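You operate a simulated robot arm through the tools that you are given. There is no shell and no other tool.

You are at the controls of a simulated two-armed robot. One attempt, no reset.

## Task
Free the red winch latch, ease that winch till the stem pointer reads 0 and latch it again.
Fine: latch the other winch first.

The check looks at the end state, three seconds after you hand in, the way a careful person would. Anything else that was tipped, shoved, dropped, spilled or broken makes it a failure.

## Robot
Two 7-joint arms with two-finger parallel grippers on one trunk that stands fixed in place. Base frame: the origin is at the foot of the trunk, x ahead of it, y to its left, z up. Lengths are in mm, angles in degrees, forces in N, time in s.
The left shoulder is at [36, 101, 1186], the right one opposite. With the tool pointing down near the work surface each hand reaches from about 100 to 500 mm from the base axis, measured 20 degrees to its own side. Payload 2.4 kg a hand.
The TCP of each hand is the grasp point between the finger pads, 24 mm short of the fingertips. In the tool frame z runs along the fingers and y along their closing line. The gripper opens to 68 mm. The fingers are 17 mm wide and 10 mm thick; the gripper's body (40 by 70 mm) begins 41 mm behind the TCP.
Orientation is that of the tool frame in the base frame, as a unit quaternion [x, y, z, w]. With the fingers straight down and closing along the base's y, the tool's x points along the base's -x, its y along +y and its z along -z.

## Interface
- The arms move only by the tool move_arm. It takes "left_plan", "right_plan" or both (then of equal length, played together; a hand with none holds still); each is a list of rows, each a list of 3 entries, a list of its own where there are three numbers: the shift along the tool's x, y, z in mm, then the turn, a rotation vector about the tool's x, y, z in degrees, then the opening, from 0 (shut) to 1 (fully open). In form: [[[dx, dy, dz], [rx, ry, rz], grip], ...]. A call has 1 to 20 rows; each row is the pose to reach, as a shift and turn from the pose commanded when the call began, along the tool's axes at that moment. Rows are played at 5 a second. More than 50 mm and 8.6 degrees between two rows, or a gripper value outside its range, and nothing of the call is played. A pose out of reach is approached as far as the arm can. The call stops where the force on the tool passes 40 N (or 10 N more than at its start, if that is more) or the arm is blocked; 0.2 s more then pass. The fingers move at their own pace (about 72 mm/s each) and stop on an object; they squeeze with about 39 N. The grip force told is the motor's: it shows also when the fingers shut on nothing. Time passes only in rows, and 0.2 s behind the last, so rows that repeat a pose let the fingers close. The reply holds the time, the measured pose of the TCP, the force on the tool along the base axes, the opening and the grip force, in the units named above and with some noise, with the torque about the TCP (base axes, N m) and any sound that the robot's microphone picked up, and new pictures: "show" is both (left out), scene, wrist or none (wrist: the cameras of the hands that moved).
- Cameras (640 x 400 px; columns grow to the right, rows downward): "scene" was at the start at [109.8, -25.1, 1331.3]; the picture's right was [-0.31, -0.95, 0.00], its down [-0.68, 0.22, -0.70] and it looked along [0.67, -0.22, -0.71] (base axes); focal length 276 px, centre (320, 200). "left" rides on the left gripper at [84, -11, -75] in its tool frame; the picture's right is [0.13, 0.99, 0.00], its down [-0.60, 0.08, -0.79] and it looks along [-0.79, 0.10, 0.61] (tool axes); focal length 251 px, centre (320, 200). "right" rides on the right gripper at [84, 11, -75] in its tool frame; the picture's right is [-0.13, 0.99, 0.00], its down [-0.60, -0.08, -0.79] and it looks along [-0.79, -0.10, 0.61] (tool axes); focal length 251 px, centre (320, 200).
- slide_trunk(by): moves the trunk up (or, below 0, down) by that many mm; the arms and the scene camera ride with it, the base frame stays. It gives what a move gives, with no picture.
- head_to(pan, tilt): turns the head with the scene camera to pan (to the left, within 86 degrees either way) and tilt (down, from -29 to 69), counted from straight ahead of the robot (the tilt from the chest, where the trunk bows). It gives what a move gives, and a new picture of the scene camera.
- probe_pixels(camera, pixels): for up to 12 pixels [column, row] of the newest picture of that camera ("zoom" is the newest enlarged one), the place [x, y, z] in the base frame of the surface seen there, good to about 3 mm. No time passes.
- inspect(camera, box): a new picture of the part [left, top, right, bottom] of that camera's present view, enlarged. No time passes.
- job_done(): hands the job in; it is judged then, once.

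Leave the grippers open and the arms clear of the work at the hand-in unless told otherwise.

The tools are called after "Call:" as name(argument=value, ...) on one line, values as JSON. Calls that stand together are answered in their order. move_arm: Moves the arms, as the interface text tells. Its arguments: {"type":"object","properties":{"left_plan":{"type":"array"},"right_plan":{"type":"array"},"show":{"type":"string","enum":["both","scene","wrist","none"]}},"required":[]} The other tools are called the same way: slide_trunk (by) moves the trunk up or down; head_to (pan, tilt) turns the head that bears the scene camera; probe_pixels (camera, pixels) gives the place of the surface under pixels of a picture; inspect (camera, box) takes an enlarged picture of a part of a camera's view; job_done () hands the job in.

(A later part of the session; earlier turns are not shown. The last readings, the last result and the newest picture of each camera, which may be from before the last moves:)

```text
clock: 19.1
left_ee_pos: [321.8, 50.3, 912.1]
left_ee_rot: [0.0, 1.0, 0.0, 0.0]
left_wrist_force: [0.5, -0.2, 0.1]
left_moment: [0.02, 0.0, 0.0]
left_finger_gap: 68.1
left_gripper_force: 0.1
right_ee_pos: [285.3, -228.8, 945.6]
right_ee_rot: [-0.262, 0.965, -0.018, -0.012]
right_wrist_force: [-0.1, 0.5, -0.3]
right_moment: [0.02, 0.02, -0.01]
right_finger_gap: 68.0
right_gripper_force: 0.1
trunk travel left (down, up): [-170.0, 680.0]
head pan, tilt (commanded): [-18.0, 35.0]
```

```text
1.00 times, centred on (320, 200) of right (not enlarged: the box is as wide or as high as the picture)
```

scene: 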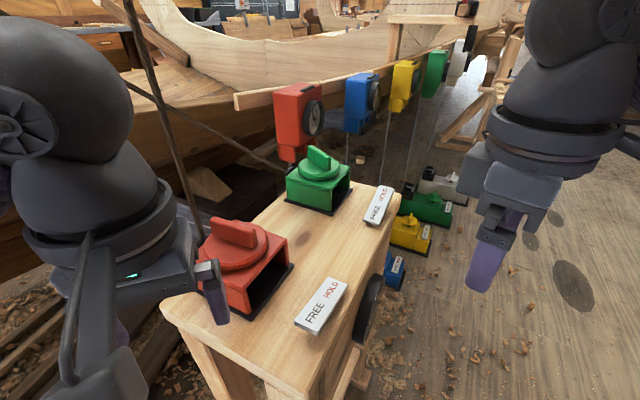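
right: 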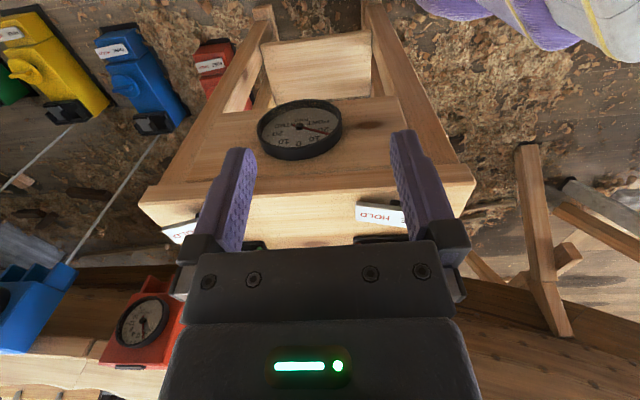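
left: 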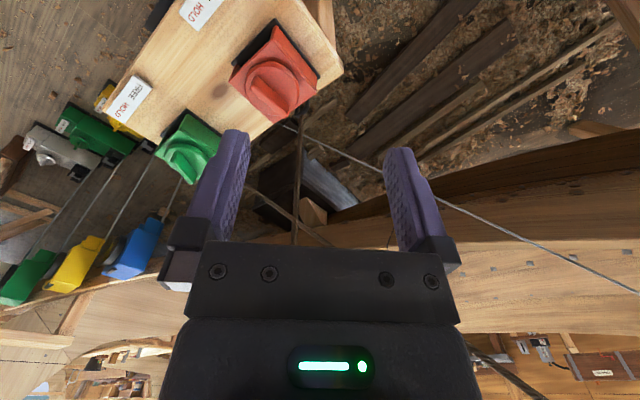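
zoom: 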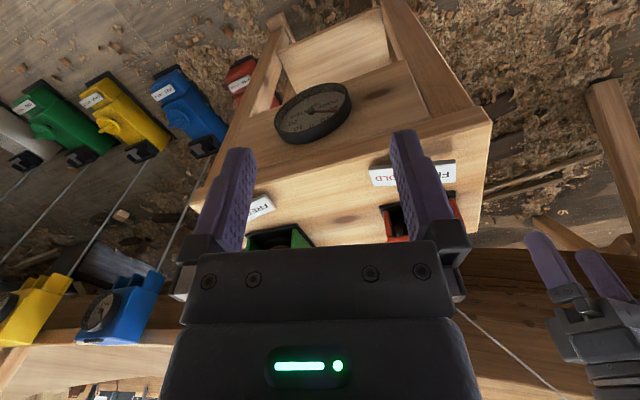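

The plates look like rockers. On the red one the FREE end seemed higher, and on the green one the HOLD end seemed higher. I'll probe both plates' ends, and the table beside them, to confirm.

Call:
inspect(camera="scene", box=[280, 260, 360, 350])

Call:
probe_pixels(camera="scene", pixels=[[299, 322], [309, 331], [314, 316], [321, 303], [331, 292], [338, 284], [345, 283], [290, 335], [285, 310], [318, 350], [350, 262], [330, 255]])

Call:
inspect(camera="scene", box=[355, 180, 403, 232])

Call:
probe_pixels(camera="scene", pixels=[[367, 219], [374, 221], [373, 212], [380, 203], [383, 195], [388, 190], [392, 190], [360, 228], [355, 205], [396, 195], [382, 189], [370, 216]])

```text
4.44 times, centred on (320, 305) of scene
```

zoom: 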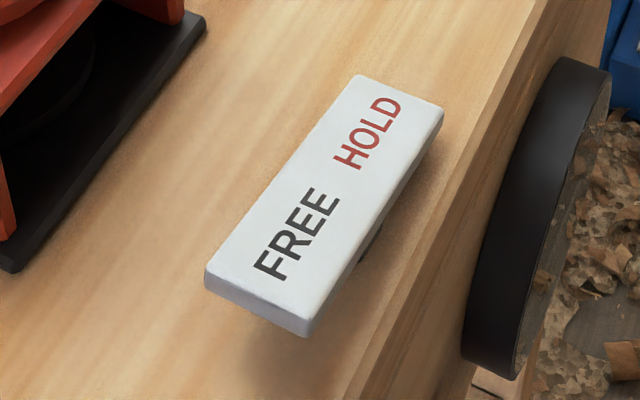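

```text
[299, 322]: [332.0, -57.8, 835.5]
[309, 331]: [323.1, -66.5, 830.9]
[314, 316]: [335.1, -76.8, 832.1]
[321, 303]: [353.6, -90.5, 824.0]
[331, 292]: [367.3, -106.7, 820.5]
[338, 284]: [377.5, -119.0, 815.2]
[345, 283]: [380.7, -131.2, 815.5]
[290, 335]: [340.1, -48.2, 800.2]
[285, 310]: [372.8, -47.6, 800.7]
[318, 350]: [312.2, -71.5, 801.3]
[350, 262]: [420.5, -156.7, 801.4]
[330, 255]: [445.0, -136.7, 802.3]
```

```text
7.69 times, centred on (379, 206) of scene
```

zoom: 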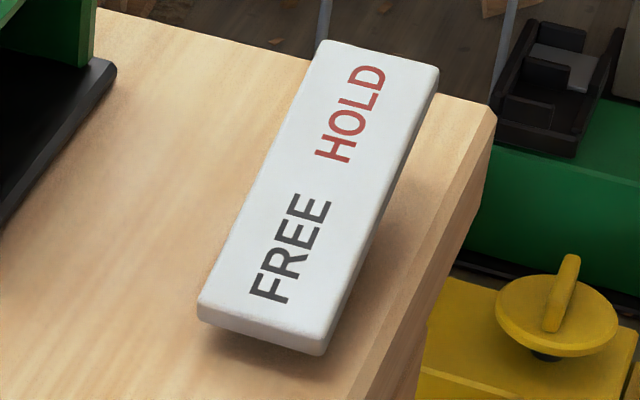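

```text
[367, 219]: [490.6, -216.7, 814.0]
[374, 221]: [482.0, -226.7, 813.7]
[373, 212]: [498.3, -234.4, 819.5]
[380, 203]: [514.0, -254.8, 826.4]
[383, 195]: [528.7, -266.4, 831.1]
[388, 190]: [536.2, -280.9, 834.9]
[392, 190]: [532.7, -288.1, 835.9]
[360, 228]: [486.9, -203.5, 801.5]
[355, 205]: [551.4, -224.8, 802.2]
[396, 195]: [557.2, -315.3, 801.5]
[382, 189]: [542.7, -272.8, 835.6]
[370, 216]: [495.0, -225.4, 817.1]
```

Confirmed, the plates are rocker latches:
- **Red:** HOLD end pressed down (z 815), FREE end up (z 835), so it is latched.
- **Green:** FREE end down (z 814), HOLD end up (z 836), so it is free.

The bar knobs on drums are therefore the winch handles. First I'll press the HOLD end of the green rocker near (530,-273) with the right hand. I'm closing the fingers, turning the hand and moving towards it high up.

Call:
move_arm(right_plan=[[[-17.8, -12.4, 1.7], [-0.3, -0.3, 8.2], 0], [[-35.7, -24.8, 3.3], [-0.6, -0.6, 16.4], 0], [[-53.5, -37.2, 5], [-0.9, -0.9, 24.6], 0], [[-71.3, -49.6, 6.7], [-1.2, -1.2, 32.8], 0], [[-89.2, -62, 8.3], [-1.4, -1.5, 41], 0], [[-107, -74.4, 10], [-1.6, -1.8, 49.2], 0]], show="both")

```text
clock: 20.6
left_ee_pos: [323.0, 50.1, 912.3]
left_ee_rot: [0.0, 1.0, 0.001, 0.0]
left_wrist_force: [0.3, -0.2, 1.0]
left_moment: [-0.03, 0.01, 0.01]
left_finger_gap: 67.9
left_gripper_force: 0.1
right_ee_pos: [414.7, -240.2, 935.1]
right_ee_rot: [0.165, 0.986, -0.005, 0.007]
right_wrist_force: [0.2, 0.1, -0.2]
right_moment: [-0.01, -0.03, 0.04]
right_finger_gap: 0.0
right_gripper_force: 23.4
trunk travel left (down, up): [-170.0, 680.0]
head pan, tilt (commanded): [-18.0, 35.0]
```

scene: 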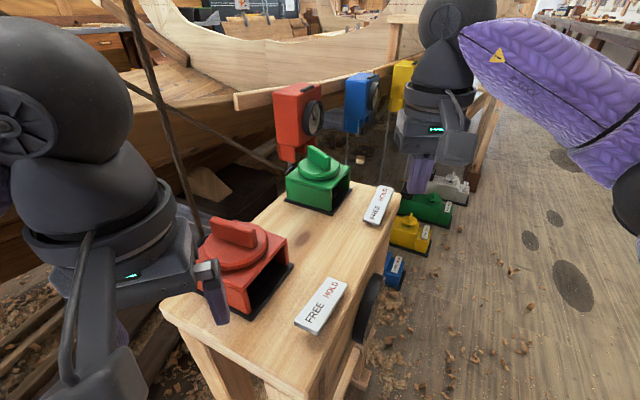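
right: 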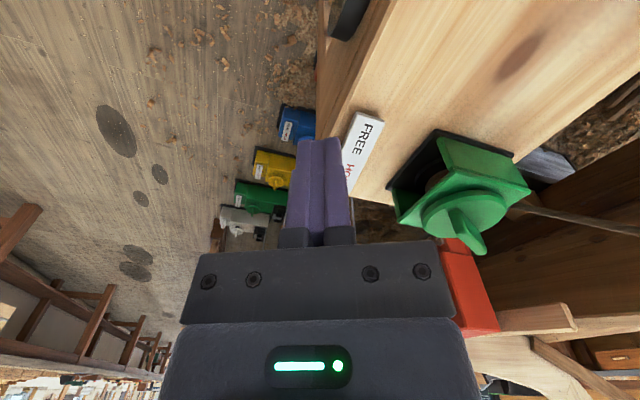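

The right hand is near the green rocker and the path is clear. Next I move out and down to hover about 30 mm above its HOLD end and see whether it is reachable with the tool vertical.

Call:
move_arm(right_plan=[[[-40, 2.3, 10], [0, 0, 0], 0], [[-80, 4.6, 20], [0, 0, 0], 0], [[-118.2, 6.9, 35], [0, 0, 0], 0]], show="both")

```text
clock: 21.4
left_ee_pos: [322.2, 49.3, 910.7]
left_ee_rot: [0.001, 1.0, 0.0, 0.0]
left_wrist_force: [0.0, -0.9, -0.1]
left_moment: [0.03, 0.0, 0.02]
left_finger_gap: 67.9
left_gripper_force: 0.0
right_ee_pos: [509.9, -270.0, 898.8]
right_ee_rot: [0.162, 0.987, -0.005, 0.008]
right_wrist_force: [0.5, 0.0, -0.2]
right_moment: [0.0, 0.01, 0.03]
right_finger_gap: 0.0
right_gripper_force: 23.0
right hand out of reach, approached as far as the arm can: row 3
trunk travel left (down, up): [-170.0, 680.0]
head pan, tilt (commanded): [-18.0, 35.0]
```

scene: 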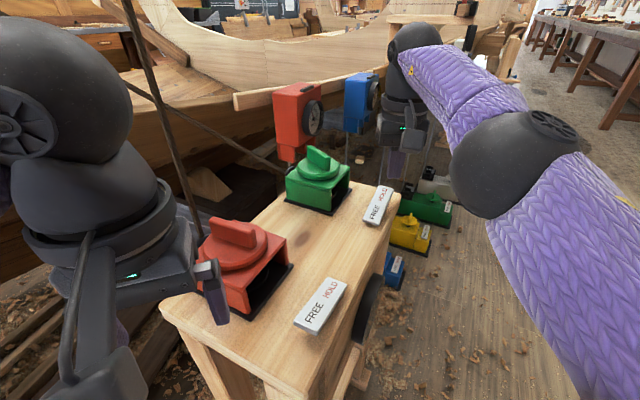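
right: 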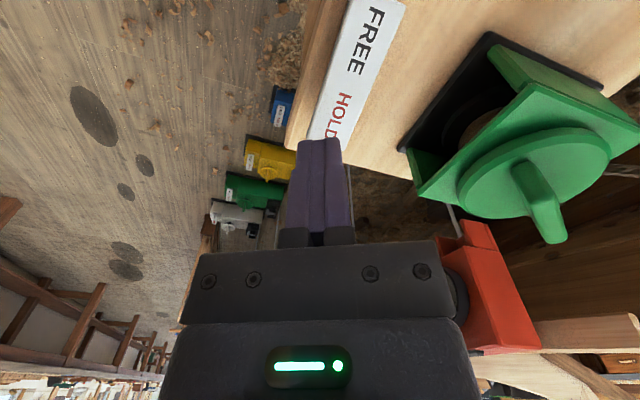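

Vertical reach ends at (510,-270), about 20 mm short of the target. I'll tilt the fingers about 20° outward, which gains reach, and hover closer above the HOLD end.

Call:
move_arm(right_plan=[[[-2, 2, 0], [0, -7, 0], 0], [[-4, 4, 5], [0, -14, 0], 0], [[-7.8, 5.5, 10], [0, -21, 0], 0], [[-7.8, 5.5, 28], [0, -21, 0], 0]], show="both")

```text
clock: 22.4
left_ee_pos: [323.5, 51.5, 912.0]
left_ee_rot: [0.0, 1.0, 0.0, 0.0]
left_wrist_force: [-0.1, -0.1, 0.0]
left_moment: [0.02, -0.02, -0.02]
left_finger_gap: 67.9
left_gripper_force: 0.0
right_ee_pos: [519.1, -267.7, 871.8]
right_ee_rot: [0.161, 0.969, -0.034, 0.187]
right_wrist_force: [0.6, 0.0, -0.4]
right_moment: [-0.01, -0.01, -0.02]
right_finger_gap: 0.1
right_gripper_force: 23.8
trunk travel left (down, up): [-170.0, 680.0]
head pan, tilt (commanded): [-18.0, 35.0]
```

scene: 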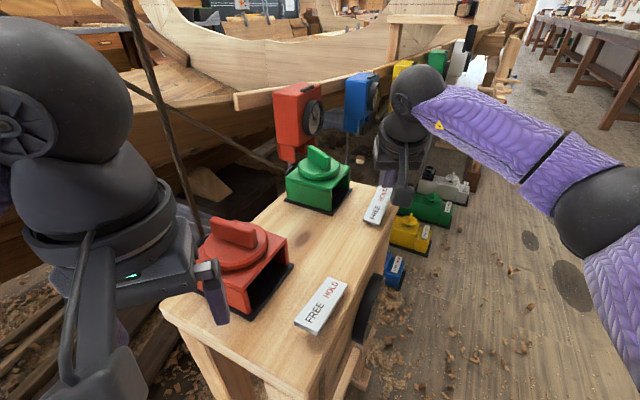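
right: 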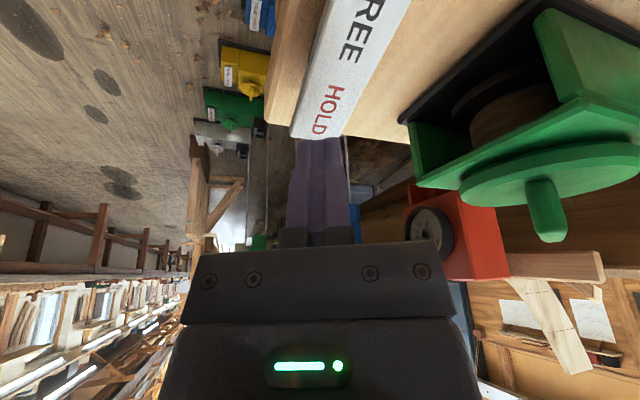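

The fingertips are about 15 mm above the HOLD end of the green rocker. I'm pressing straight down in small steps, with the force stop guarding.

Call:
move_arm(right_plan=[[[2.9, 0, 7.4], [0, 0, 0], 0], [[5.2, 0, 13], [0, 0, 0], 0], [[6.6, 0, 16.7], [0, 0, 0], 0], [[8.1, 0, 20.5], [0, 0, 0], 0], [[9.6, 0, 24.2], [0, 0, 0], 0], [[11, 0, 27.9], [0, 0, 0], 0], [[12.1, 0, 30.7], [0, 0, 0], 0]], show="both")

```text
clock: 23.9
left_ee_pos: [321.2, 50.5, 912.2]
left_ee_rot: [-0.001, 1.0, 0.0, 0.0]
left_wrist_force: [0.1, -0.3, -0.3]
left_moment: [0.02, -0.01, 0.0]
left_finger_gap: 68.1
left_gripper_force: 0.1
right_ee_pos: [519.3, -269.5, 847.3]
right_ee_rot: [0.163, 0.967, -0.033, 0.194]
right_wrist_force: [-4.7, -2.9, 14.7]
right_moment: [-0.02, 0.08, 0.0]
right_finger_gap: 0.2
right_gripper_force: 23.7
trunk travel left (down, up): [-170.0, 680.0]
head pan, tilt (commanded): [-18.0, 35.0]
stopped in row 7 (right hand): the force on the tool passed its limit at 45 N (the readings are from after the stop); the commanded pose is now the measured one
```

scene: 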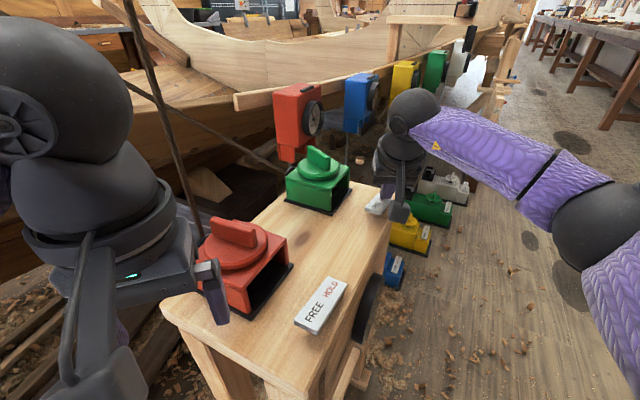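
right: 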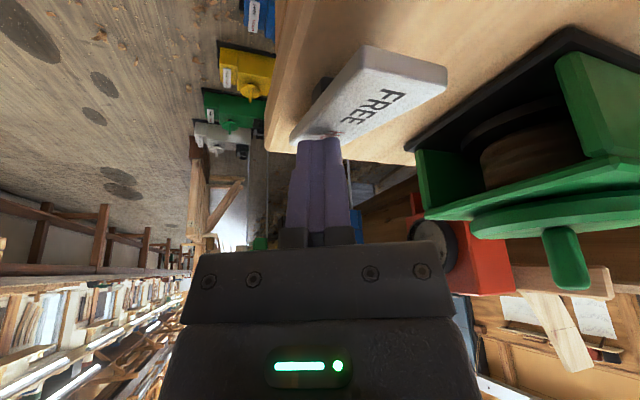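

The rocker tipped and the FREE end is now up, with a 45 N stop. I'll lift the hand off and check the plate.

Call:
move_arm(right_plan=[[[-7, 0, -18], [0, 0, 0], 0], [[-16, 0, -40], [0, 0, 0], 0], [[20, 0, -70], [0, 0, 0], 0]], show="both")

Call:
inspect(camera="scene", box=[345, 170, 425, 230])

Call:
inspect(camera="right", box=[220, 0, 460, 150])

```text
clock: 24.7
left_ee_pos: [322.3, 50.1, 911.0]
left_ee_rot: [0.0, 1.0, 0.0, -0.001]
left_wrist_force: [-0.1, 0.4, -0.4]
left_moment: [-0.01, -0.04, -0.01]
left_finger_gap: 67.9
left_gripper_force: 0.0
right_ee_pos: [478.7, -253.5, 905.1]
right_ee_rot: [0.162, 0.967, -0.035, 0.192]
right_wrist_force: [0.2, 0.0, -0.1]
right_moment: [0.04, -0.01, 0.01]
right_finger_gap: 0.1
right_gripper_force: 23.6
trunk travel left (down, up): [-170.0, 680.0]
head pan, tilt (commanded): [-18.0, 35.0]
```

scene: 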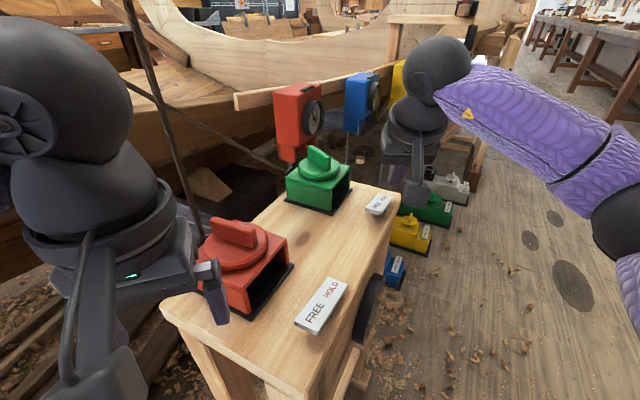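
right: 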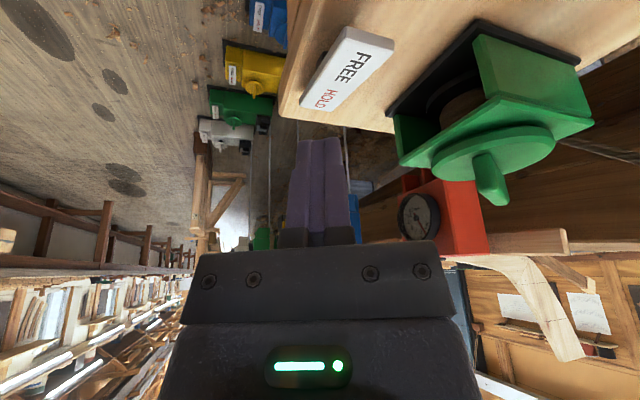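

```text
6.67 times, centred on (385, 200) of scene
```

zoom: 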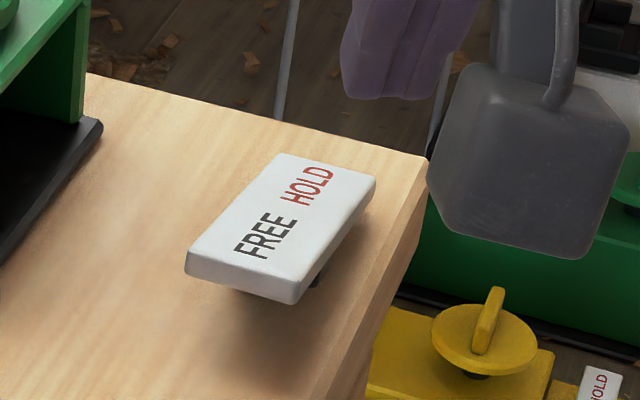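

```text
2.67 times, centred on (340, 75) of right
```

zoom: 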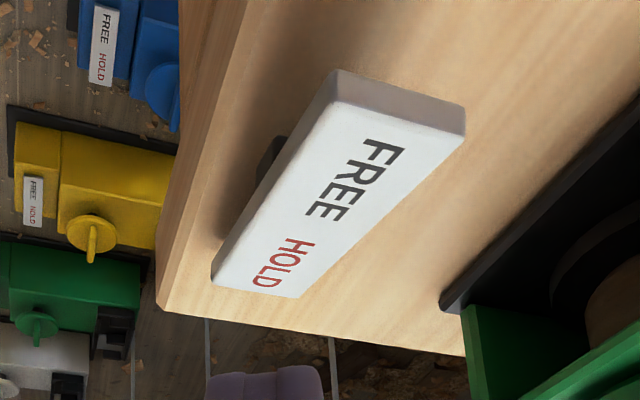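

The green rocker now has HOLD down and FREE up, so it is latched. I'm bringing the right hand back beside the stand so its camera can read the stem dial.

Call:
move_arm(right_plan=[[[27.4, -12.3, -20], [-2.8, 0, -6.95], 0], [[54.9, -24.6, -25], [-5.6, 0, -13.9], 0], [[82.3, -37, -30], [-8.4, 0, -20.85], 0], [[109.7, -49.3, -30], [-11.3, 0, -27.8], 0], [[137.2, -61.6, -30], [-14.1, 0, -34.75], 0], [[164.6, -73.9, -30], [-16.9, 0, -41.7], 0]], show="both")

```text
clock: 26.1
left_ee_pos: [322.9, 49.7, 911.0]
left_ee_rot: [-0.001, 1.0, -0.001, 0.0]
left_wrist_force: [0.2, 0.2, -1.0]
left_moment: [0.01, 0.0, 0.0]
left_finger_gap: 67.9
left_gripper_force: 0.1
right_ee_pos: [298.1, -268.0, 865.2]
right_ee_rot: [-0.222, 0.956, 0.039, 0.189]
right_wrist_force: [0.0, -0.6, 0.2]
right_moment: [-0.03, -0.01, -0.01]
right_finger_gap: 0.1
right_gripper_force: 23.8
trunk travel left (down, up): [-170.0, 680.0]
head pan, tilt (commanded): [-18.0, 35.0]
```

scene: 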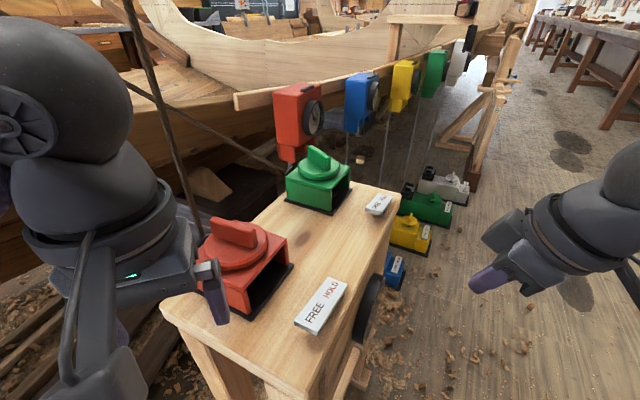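
right: 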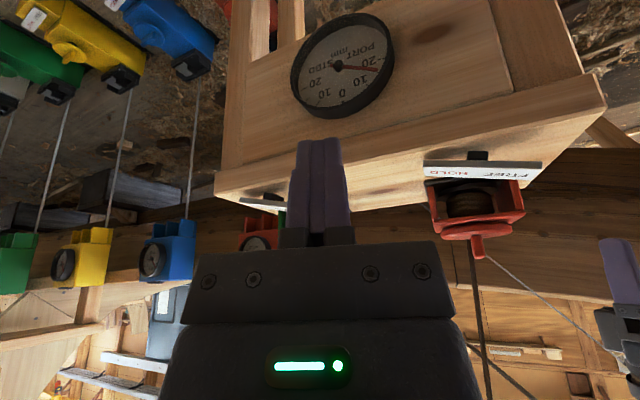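

The dial is now almost face-on at (342,65) in the right view, and the red rocker and winch are visible too. I'll enlarge both and check the green rocker heights.

Call:
inspect(camera="right", box=[282, 5, 402, 125])

Call:
inspect(camera="right", box=[400, 140, 560, 260])

Call:
probe_pixels(camera="right", pixels=[[338, 65], [295, 85], [390, 45], [350, 18], [340, 112], [478, 156], [430, 165], [540, 168], [245, 200], [590, 90], [280, 160], [500, 40]])

Call:
probe_pixels(camera="scene", pixels=[[370, 205], [374, 213], [380, 203], [385, 196], [388, 200], [303, 322], [321, 303], [338, 284]])

```text
3.33 times, centred on (342, 65) of right
```

zoom: 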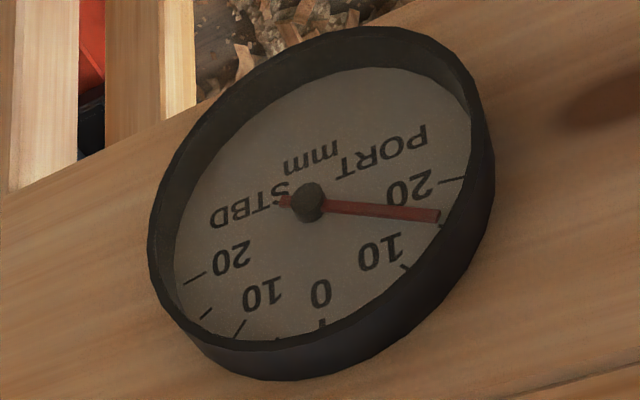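

```text
3.33 times, centred on (480, 200) of right
```

zoom: 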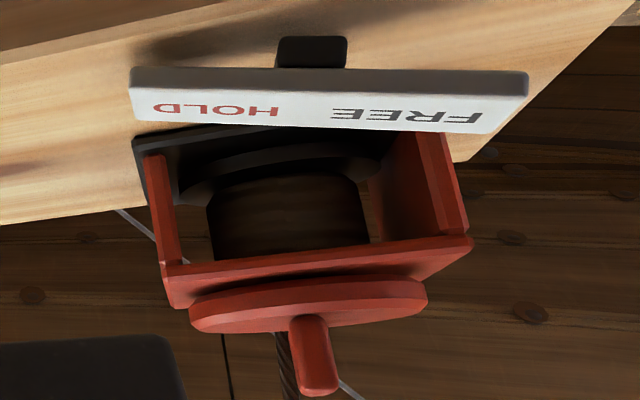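

```text
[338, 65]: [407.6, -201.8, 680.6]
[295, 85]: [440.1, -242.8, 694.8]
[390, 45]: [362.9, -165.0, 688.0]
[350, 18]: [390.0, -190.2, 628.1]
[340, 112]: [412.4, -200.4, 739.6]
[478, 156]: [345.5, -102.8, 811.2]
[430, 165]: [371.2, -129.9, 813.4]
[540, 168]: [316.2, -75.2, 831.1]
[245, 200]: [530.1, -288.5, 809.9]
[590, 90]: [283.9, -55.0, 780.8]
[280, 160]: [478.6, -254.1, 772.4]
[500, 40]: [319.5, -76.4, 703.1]
```

```text
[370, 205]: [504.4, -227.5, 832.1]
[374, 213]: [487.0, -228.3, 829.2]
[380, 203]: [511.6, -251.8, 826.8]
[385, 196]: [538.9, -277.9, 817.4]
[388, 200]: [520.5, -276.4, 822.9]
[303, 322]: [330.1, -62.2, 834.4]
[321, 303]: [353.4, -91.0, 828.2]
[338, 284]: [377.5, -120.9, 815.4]
```

The dial centre is at (408,-202,683) and the needle is at about 16–17 PORT. Green is latched (FREE end at z 830, HOLD end at z 817). Next the left hand should hold the red knob before its latch is freed, so I'll raise it and turn it about 51° to match the bar. I'll also probe the red rope higher up for clearance.

Call:
probe_pixels(camera="scene", pixels=[[137, 25], [150, 67], [163, 105], [176, 145], [190, 185], [150, 95], [180, 112], [230, 145], [262, 162], [133, 12]])

Call:
move_arm(left_plan=[[[0, 0, -10], [0, 0, -7.3], 1], [[0, 0, -20], [0, 0, -14.6], 1], [[0, 0, -30], [0, 0, -21.9], 1], [[0, 0, -40], [0, 0, -29.2], 1], [[0, 0, -50], [0, 0, -36.5], 1], [[0, 0, -50], [0, 0, -43.8], 1], [[0, 0, -50], [0, 0, -51], 1]], show="both")

```text
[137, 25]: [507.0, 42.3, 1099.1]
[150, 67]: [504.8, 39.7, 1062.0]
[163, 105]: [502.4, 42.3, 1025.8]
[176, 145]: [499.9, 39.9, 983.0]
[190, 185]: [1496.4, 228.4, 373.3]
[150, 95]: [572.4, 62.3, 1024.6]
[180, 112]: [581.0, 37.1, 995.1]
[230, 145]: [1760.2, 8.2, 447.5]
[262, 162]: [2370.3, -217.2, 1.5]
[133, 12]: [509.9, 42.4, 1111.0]
```

```text
clock: 27.7
left_ee_pos: [322.6, 50.2, 961.8]
left_ee_rot: [-0.433, 0.902, 0.0, 0.0]
left_wrist_force: [-1.1, -0.2, 1.3]
left_moment: [-0.02, 0.0, 0.01]
left_finger_gap: 68.2
left_gripper_force: 0.1
right_ee_pos: [298.5, -269.2, 865.3]
right_ee_rot: [-0.221, 0.956, 0.04, 0.189]
right_wrist_force: [0.1, -0.2, -0.1]
right_moment: [0.03, 0.04, 0.0]
right_finger_gap: 0.0
right_gripper_force: 23.6
trunk travel left (down, up): [-170.0, 680.0]
head pan, tilt (commanded): [-18.0, 35.0]
```

scene: 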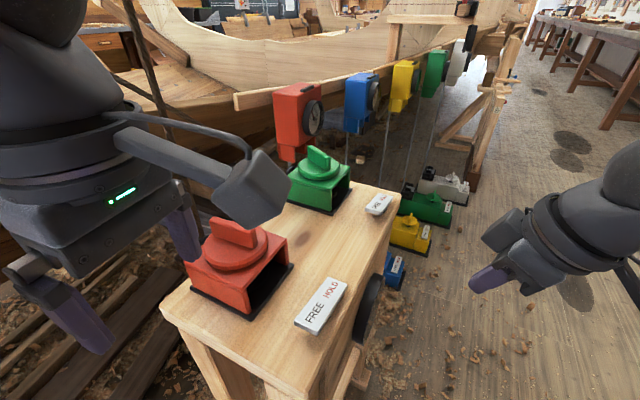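
left: 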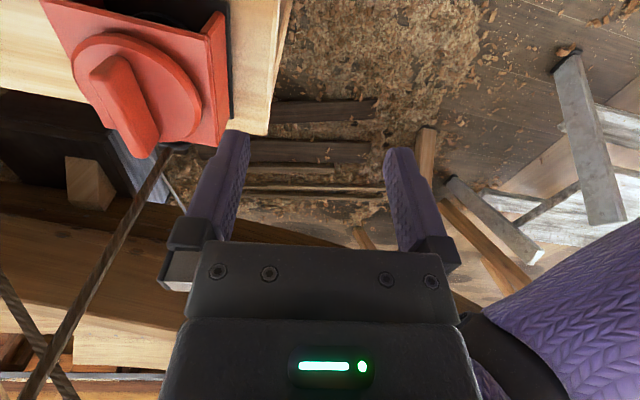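

The red rope passes at about (500–507, 41) above the winch. The left wrist will fit, and I'll tilt it 10° away from the rope for extra room. Moving the left hand to hover over the red knob centre (441,-6.5).

Call:
move_arm(left_plan=[[[-7.5, -32, 3], [0, -2.5, 0], 1], [[-15, -64, 6], [0, -5, 0], 1], [[-22.4, -96, 9], [0, -7.5, 0], 1], [[-29.8, -127.8, 12], [0, -10, 0], 1]], show="both")

```text
clock: 28.7
left_ee_pos: [442.8, -5.8, 949.3]
left_ee_rot: [-0.429, 0.899, 0.038, 0.08]
left_wrist_force: [0.3, 0.6, 0.2]
left_moment: [0.02, 0.02, 0.02]
left_finger_gap: 67.8
left_gripper_force: 0.0
right_ee_pos: [297.6, -269.6, 864.5]
right_ee_rot: [-0.221, 0.956, 0.04, 0.189]
right_wrist_force: [-0.7, 0.4, 1.0]
right_moment: [0.01, -0.02, 0.03]
right_finger_gap: 0.0
right_gripper_force: 23.7
trunk travel left (down, up): [-170.0, 680.0]
head pan, tilt (commanded): [-18.0, 35.0]
```

scene: 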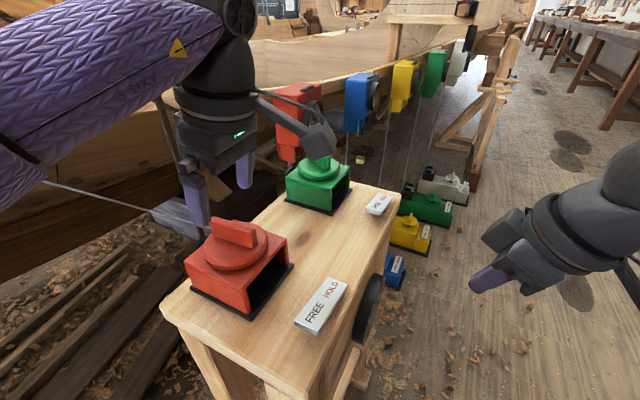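
left: 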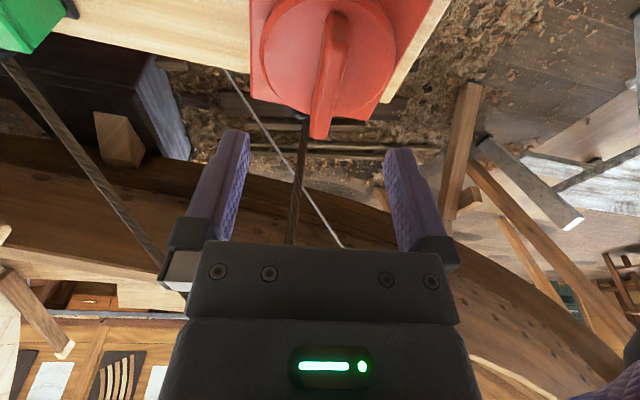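

The left hand is over the knob and the bar sits between the fingers at about (327,75) in the left view. I'll probe the bar in the left picture to refine its centre and angle.

Call:
inspect(camera="left", box=[230, 0, 430, 150])

Call:
probe_pixels(camera="zoom", pixels=[[320, 60], [325, 110], [320, 200], [315, 300], [275, 390], [310, 395], [345, 100], [352, 60], [300, 350], [280, 300], [330, 380], [335, 200]])

Call:
inspect(camera="scene", box=[160, 120, 320, 290])

```text
2.67 times, centred on (330, 75) of left
```

zoom: 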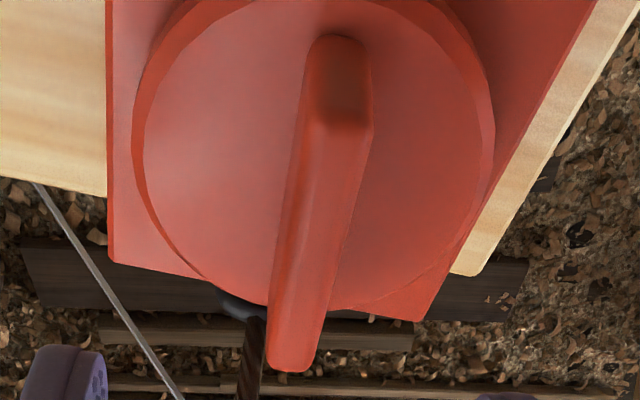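

```text
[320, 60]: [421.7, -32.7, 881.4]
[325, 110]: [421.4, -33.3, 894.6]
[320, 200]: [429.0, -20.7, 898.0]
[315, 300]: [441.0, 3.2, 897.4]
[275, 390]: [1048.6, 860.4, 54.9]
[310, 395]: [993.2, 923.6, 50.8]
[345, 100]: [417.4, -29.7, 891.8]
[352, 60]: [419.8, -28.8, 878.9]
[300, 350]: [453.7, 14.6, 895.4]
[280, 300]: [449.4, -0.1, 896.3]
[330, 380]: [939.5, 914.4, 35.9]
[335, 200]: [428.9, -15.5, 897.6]
```

```text
2.35 times, centred on (240, 205) of scene
```

zoom: 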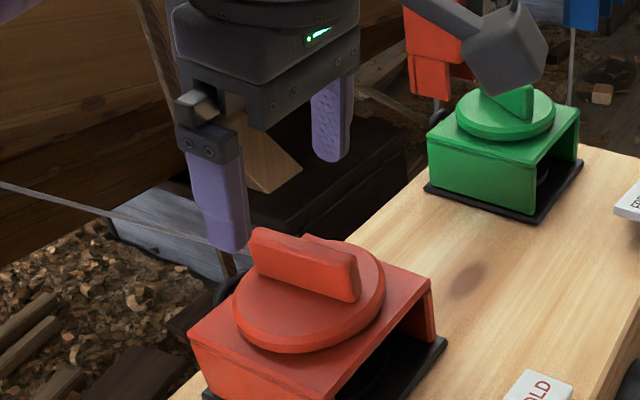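

The bar is about 1–2 mm off the hand's midline and within 2° of its angle. I'll correct that and descend to TCP z 901, fingertips just above the disc with the bar between them.

Call:
move_arm(left_plan=[[[2, 1.6, 12], [0, 0, 0.5], 1], [[4.2, 1.6, 24], [0, 0, 1], 1], [[6.4, 1.6, 36], [0, 0, 1], 1], [[8.9, 1.6, 46.8], [0, 0, 1], 1]], show="both")

Call:
inspect(camera="scene", box=[160, 150, 320, 290])

```text
clock: 29.7
left_ee_pos: [439.9, -4.9, 902.4]
left_ee_rot: [-0.421, 0.903, 0.039, 0.078]
left_wrist_force: [1.0, 0.1, 0.2]
left_moment: [-0.01, 0.02, -0.01]
left_finger_gap: 68.0
left_gripper_force: 0.1
right_ee_pos: [298.4, -268.2, 865.4]
right_ee_rot: [-0.221, 0.956, 0.04, 0.189]
right_wrist_force: [-0.2, 0.1, 0.2]
right_moment: [0.02, 0.0, 0.02]
right_finger_gap: 0.2
right_gripper_force: 23.6
trunk travel left (down, up): [-170.0, 680.0]
head pan, tilt (commanded): [-18.0, 35.0]
```

scene: 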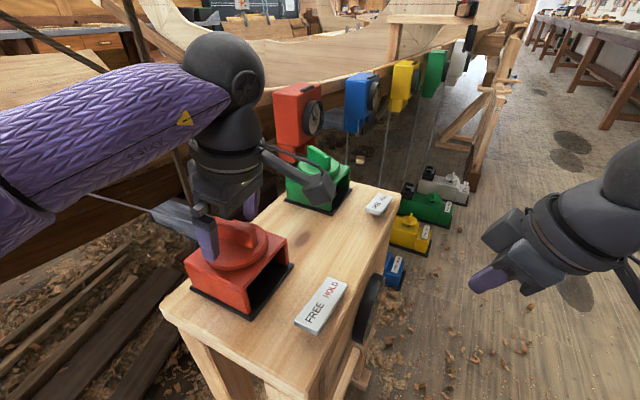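
left: 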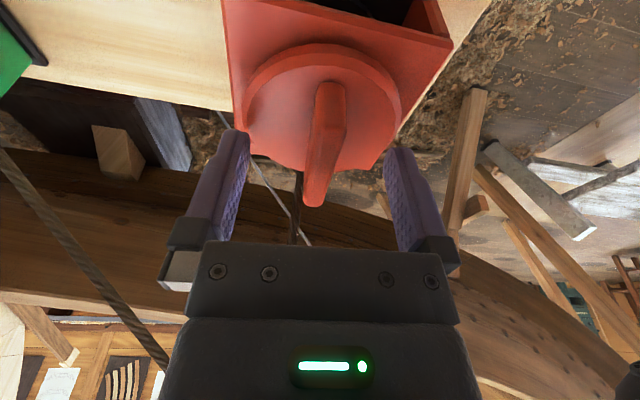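

```text
2.86 times, centred on (240, 220) of scene
```

zoom: 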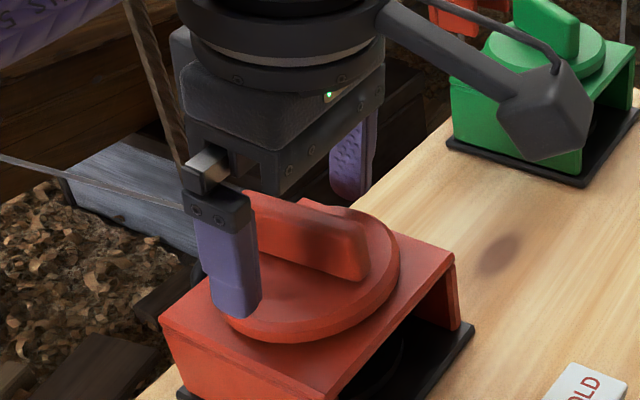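

The bar is between the left fingers with no contact force. I'm closing the left gripper on the bar to hold the winch while the latch is still on.

Call:
move_arm(left_plan=[[[0, 0, 0], [0, 0, 0], 0.5], [[0, 0, 0], [0, 0, 0], 0.25], [[0, 0, 0], [0, 0, 0], 0], [[0, 0, 0], [0, 0, 0], 0], [[0, 0, 0], [0, 0, 0], 0]], show="both")

```text
clock: 30.9
left_ee_pos: [438.9, -7.1, 901.7]
left_ee_rot: [-0.421, 0.903, 0.038, 0.078]
left_wrist_force: [-1.4, 0.3, -3.7]
left_moment: [-0.07, -0.36, -0.08]
left_finger_gap: 11.9
left_gripper_force: 32.7
right_ee_pos: [299.4, -268.8, 865.5]
right_ee_rot: [-0.222, 0.956, 0.039, 0.189]
right_wrist_force: [0.0, -0.4, -0.3]
right_moment: [0.02, 0.02, 0.03]
right_finger_gap: 0.1
right_gripper_force: 24.2
trunk travel left (down, up): [-170.0, 680.0]
head pan, tilt (commanded): [-18.0, 35.0]
```

scene: 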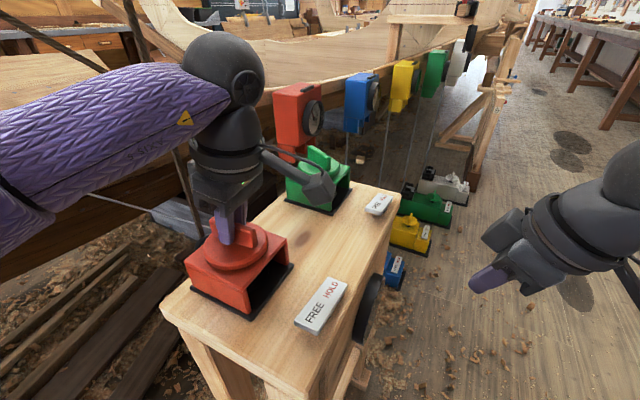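
left: 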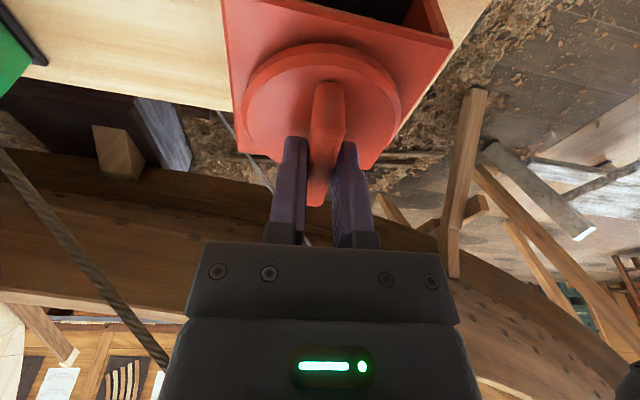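

The left hand holds the bar (gap 11.9 mm, low forces). Now the right hand goes, tilted so it stays under the left camera box, to hover above the FREE end of the red rocker near (333,-70).

Call:
move_arm(right_plan=[[[-4.5, 0, -11.1], [0, -1, 0], 0], [[-23.8, 32.8, -3.5], [0, -4, 0], 0], [[-43.1, 65.6, 4.1], [0, -7, 0], 0], [[-62.5, 98.4, 11.6], [0, -10, 0], 0], [[-81.8, 131.2, 19.2], [0, -13, 0], 0], [[-101.1, 164, 26.8], [0, -15, 0], 0]], show="both")

```text
clock: 32.3
left_ee_pos: [439.3, -5.8, 901.1]
left_ee_rot: [-0.421, 0.903, 0.038, 0.078]
left_wrist_force: [-4.4, 1.8, -6.0]
left_moment: [-0.24, -0.38, -0.08]
left_finger_gap: 11.8
left_gripper_force: 32.8
right_ee_pos: [338.7, -73.0, 886.3]
right_ee_rot: [-0.214, 0.923, 0.069, 0.312]
right_wrist_force: [0.7, -0.1, -0.2]
right_moment: [-0.01, 0.0, -0.02]
right_finger_gap: 0.0
right_gripper_force: 23.8
right hand out of reach, approached as far as the arm can: row 3, 4, 5, 6
trunk travel left (down, up): [-170.0, 680.0]
head pan, tilt (commanded): [-18.0, 35.0]
```

scene: 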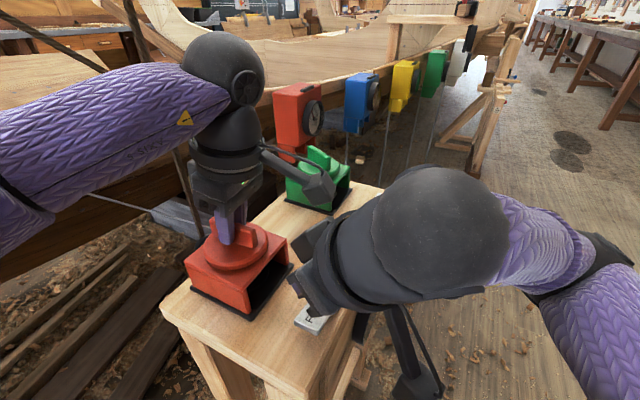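
right: 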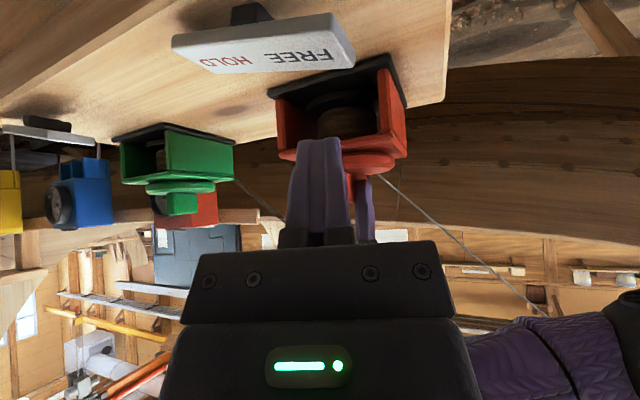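

The right arm is too folded at 37° of tilt there. I'll ease the tilt back to about 22°, which still clears the left camera box, and line up above the FREE end.

Call:
move_arm(right_plan=[[[4.6, 1.7, -0.9], [0, 5, 0], 0], [[9.3, 3.4, -1.8], [0, 10, 0], 0], [[13.9, 5.1, -2.7], [0, 15, 0], 0]], show="both")

```text
clock: 33.1
left_ee_pos: [440.3, -5.8, 901.5]
left_ee_rot: [-0.421, 0.903, 0.038, 0.078]
left_wrist_force: [-5.8, -0.2, -7.7]
left_moment: [-0.41, -0.14, 0.03]
left_finger_gap: 11.8
left_gripper_force: 32.3
right_ee_pos: [325.6, -73.9, 878.8]
right_ee_rot: [-0.22, 0.956, 0.039, 0.188]
right_wrist_force: [-0.7, 0.4, -0.1]
right_moment: [0.0, 0.05, -0.02]
right_finger_gap: 0.2
right_gripper_force: 24.0
trunk travel left (down, up): [-170.0, 680.0]
head pan, tilt (commanded): [-18.0, 35.0]
```

scene: 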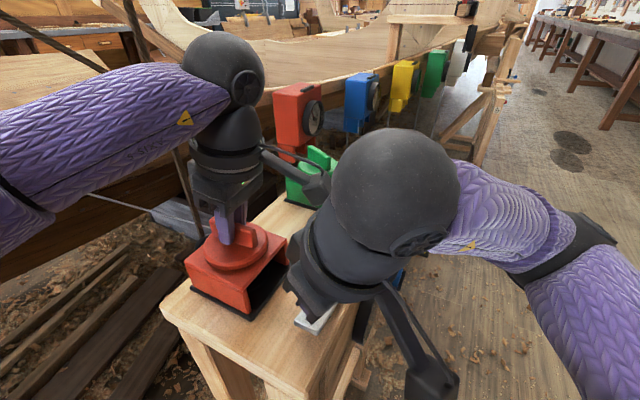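
right: 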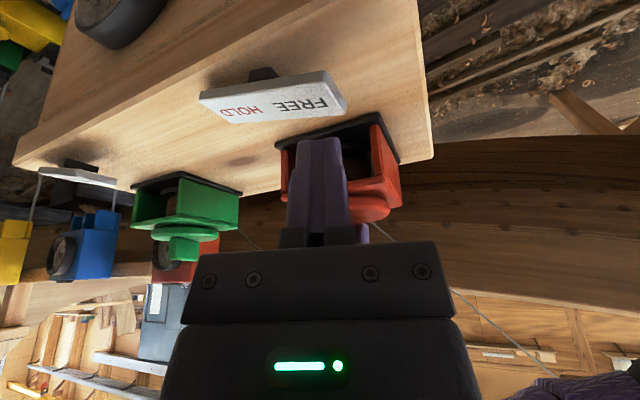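

The right fingertips are at about (334,-70,857), above the FREE end of the red rocker, with the left hand holding the winch. I'm pressing the FREE end down in small steps.

Call:
move_arm(right_plan=[[[4.5, 0, 11.1], [0, 0, 0], 0], [[7.5, 0, 18.5], [0, 0, 0], 0], [[9, 0, 22.2], [0, 0, 0], 0], [[10.2, 0, 25], [0, 0, 0], 0], [[11.3, 0, 27.8], [0, 0, 0], 0], [[12.4, 0, 30.6], [0, 0, 0], 0], [[13.5, 0, 33.3], [0, 0, 0], 0], [[14.7, 0, 36.1], [0, 0, 0], 0]], show="both")

```text
clock: 35.0
left_ee_pos: [439.5, -5.3, 902.0]
left_ee_rot: [-0.422, 0.902, 0.039, 0.079]
left_wrist_force: [4.7, -1.7, 0.6]
left_moment: [-0.17, 0.02, -0.06]
left_finger_gap: 12.1
left_gripper_force: 32.5
right_ee_pos: [324.6, -74.7, 843.1]
right_ee_rot: [-0.222, 0.955, 0.041, 0.193]
right_wrist_force: [-7.4, -1.7, 15.2]
right_moment: [-0.18, 0.08, -0.03]
right_finger_gap: 0.2
right_gripper_force: 23.1
trunk travel left (down, up): [-170.0, 680.0]
head pan, tilt (commanded): [-18.0, 35.0]
stopped in row 8 (right hand): the force on the tool passed its limit at 43 N (the readings are from after the stop); the commanded pose is now the measured one
```

scene: 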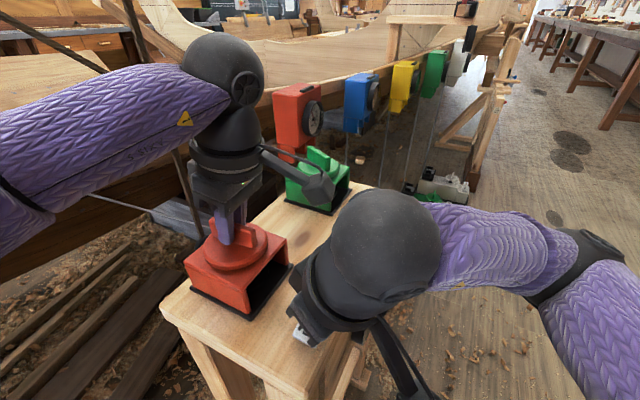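
right: 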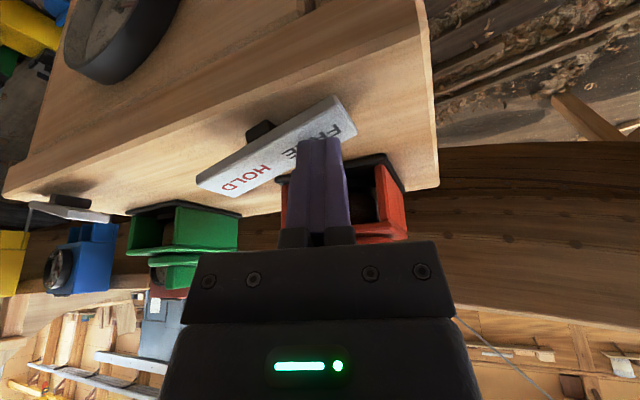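

The red rocker has tipped to FREE and the left hand still holds the bar, with almost no moment on it. I'll lift the right hand and go back to the dial-viewing pose.

Call:
move_arm(right_plan=[[[-7.5, 0, -18.5], [0, 0, 0], 0], [[-15, 0, -37], [0, 0, 0], 0], [[6.6, -32.4, -41.8], [0, 0, 0], 0], [[28.2, -64.8, -46.7], [0, 0, 0], 0], [[49.7, -97.1, -51.5], [0, 0, 0], 0], [[71.3, -129.4, -56.4], [0, 0, 0], 0], [[92.8, -161.8, -61.2], [0, 0, 0], 0]], show="both")

Call:
inspect(camera="right", box=[282, 5, 402, 125])

Call:
inspect(camera="scene", box=[280, 250, 370, 350])

```text
clock: 36.5
left_ee_pos: [439.7, -5.2, 900.9]
left_ee_rot: [-0.421, 0.903, 0.038, 0.079]
left_wrist_force: [0.9, -3.5, 18.5]
left_moment: [-0.51, -0.02, 0.02]
left_finger_gap: 11.9
left_gripper_force: 32.5
right_ee_pos: [297.9, -268.2, 865.6]
right_ee_rot: [-0.221, 0.955, 0.04, 0.192]
right_wrist_force: [0.6, -0.1, 0.5]
right_moment: [-0.03, 0.02, 0.02]
right_finger_gap: 0.0
right_gripper_force: 24.1
trunk travel left (down, up): [-170.0, 680.0]
head pan, tilt (commanded): [-18.0, 35.0]
```

scene: 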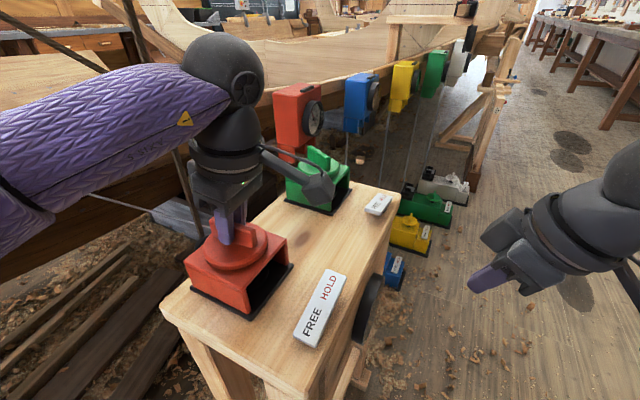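
right: 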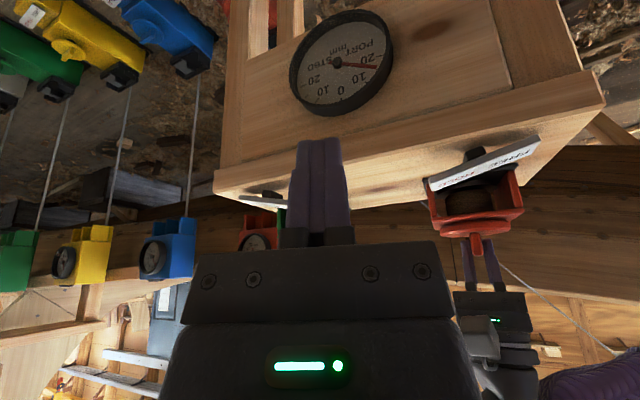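

```text
3.33 times, centred on (342, 65) of right
```

zoom: 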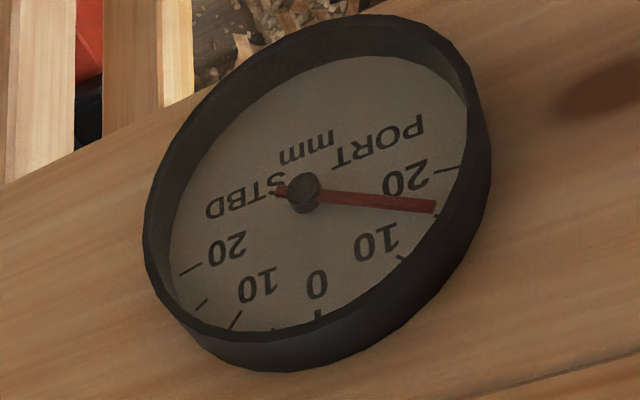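

```text
4.00 times, centred on (325, 300) of scene
```

zoom: 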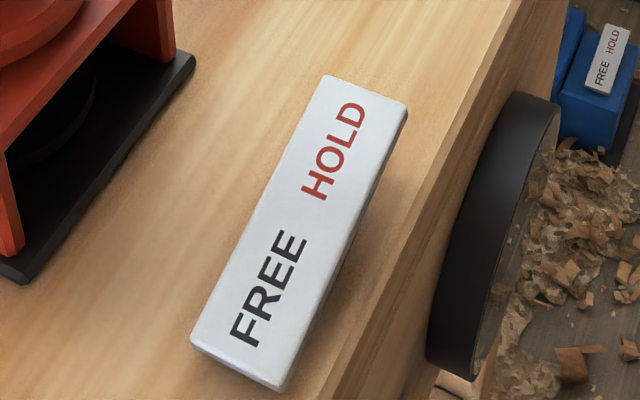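

Red is now FREE and the needle still reads about 15–16 PORT. The left hand feels about 18 N upward, so I'll take another reading with a tiny lift of that hand to relieve it.

Call:
move_arm(left_plan=[[[0, 0, 0], [0, 0, 0], 0], [[-0.2, 0, -1], [0, 0, 0], 0]], show="wrist")

Call:
inspect(camera="scene", box=[160, 150, 320, 290])

```text
clock: 37.1
left_ee_pos: [440.3, -5.7, 900.2]
left_ee_rot: [-0.422, 0.902, 0.04, 0.079]
left_wrist_force: [-4.5, -3.2, 4.9]
left_moment: [0.19, -0.92, -0.01]
left_finger_gap: 11.9
left_gripper_force: 31.8
right_ee_pos: [298.0, -265.9, 867.0]
right_ee_rot: [-0.221, 0.955, 0.04, 0.192]
right_wrist_force: [0.5, -0.4, -0.2]
right_moment: [0.01, -0.04, -0.06]
right_finger_gap: 0.0
right_gripper_force: 23.9
trunk travel left (down, up): [-170.0, 680.0]
head pan, tilt (commanded): [-18.0, 35.0]
```

left: 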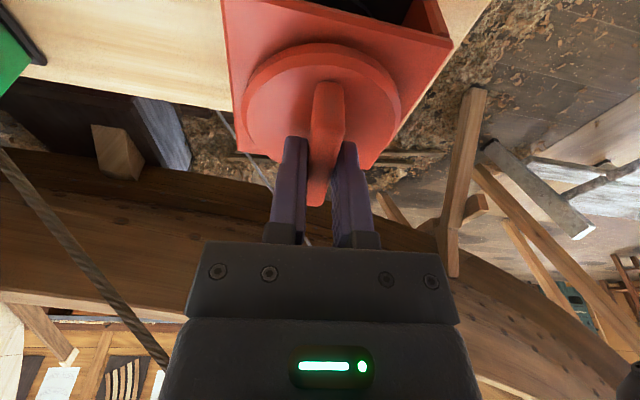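

```text
2.86 times, centred on (240, 220) of scene
```

zoom: 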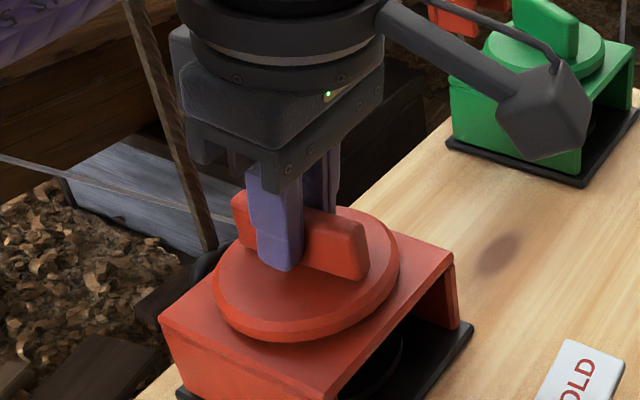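

The grip is solid and the winch doesn't run by itself. I'll test the turning direction with a small 5° clockwise turn (seen from above) and read the dial.

Call:
move_arm(left_plan=[[[0, 0, 0], [0.45, 0, 2.5], 0], [[0, 0, 0], [0.9, 0, 4.9], 0], [[0, 0, 0], [0.9, 0, 4.9], 0]], show="wrist")

Call:
inspect(camera="right", box=[282, 5, 402, 125])

```text
clock: 38.0
left_ee_pos: [439.2, -7.1, 900.3]
left_ee_rot: [-0.382, 0.92, 0.036, 0.08]
left_wrist_force: [0.3, -0.2, 1.0]
left_moment: [0.52, -0.87, 0.17]
left_finger_gap: 11.9
left_gripper_force: 32.9
right_ee_pos: [299.6, -266.4, 866.0]
right_ee_rot: [-0.221, 0.955, 0.04, 0.192]
right_wrist_force: [0.1, 0.6, 0.6]
right_moment: [0.01, 0.02, 0.02]
right_finger_gap: 0.0
right_gripper_force: 23.7
trunk travel left (down, up): [-170.0, 680.0]
head pan, tilt (commanded): [-18.0, 35.0]
```

left: 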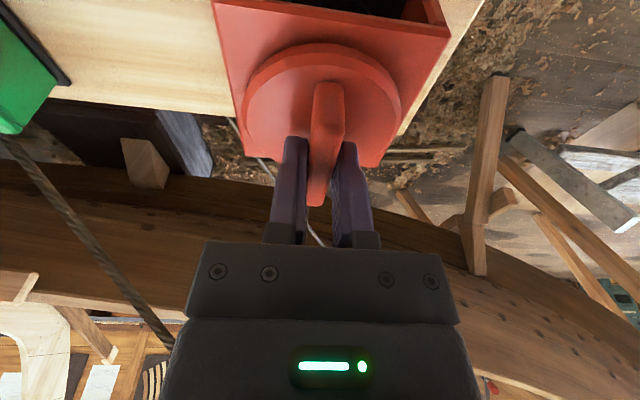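

```text
3.33 times, centred on (342, 65) of right
```

zoom: 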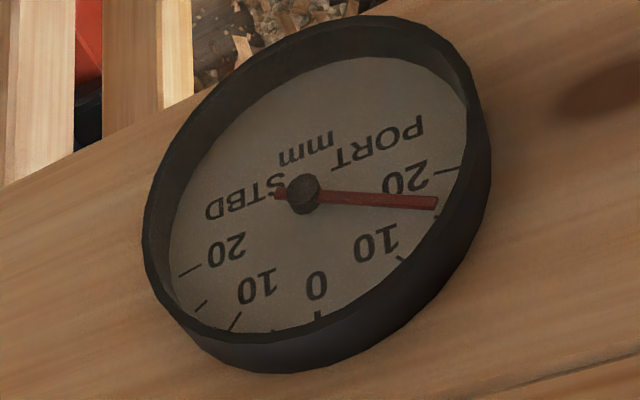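

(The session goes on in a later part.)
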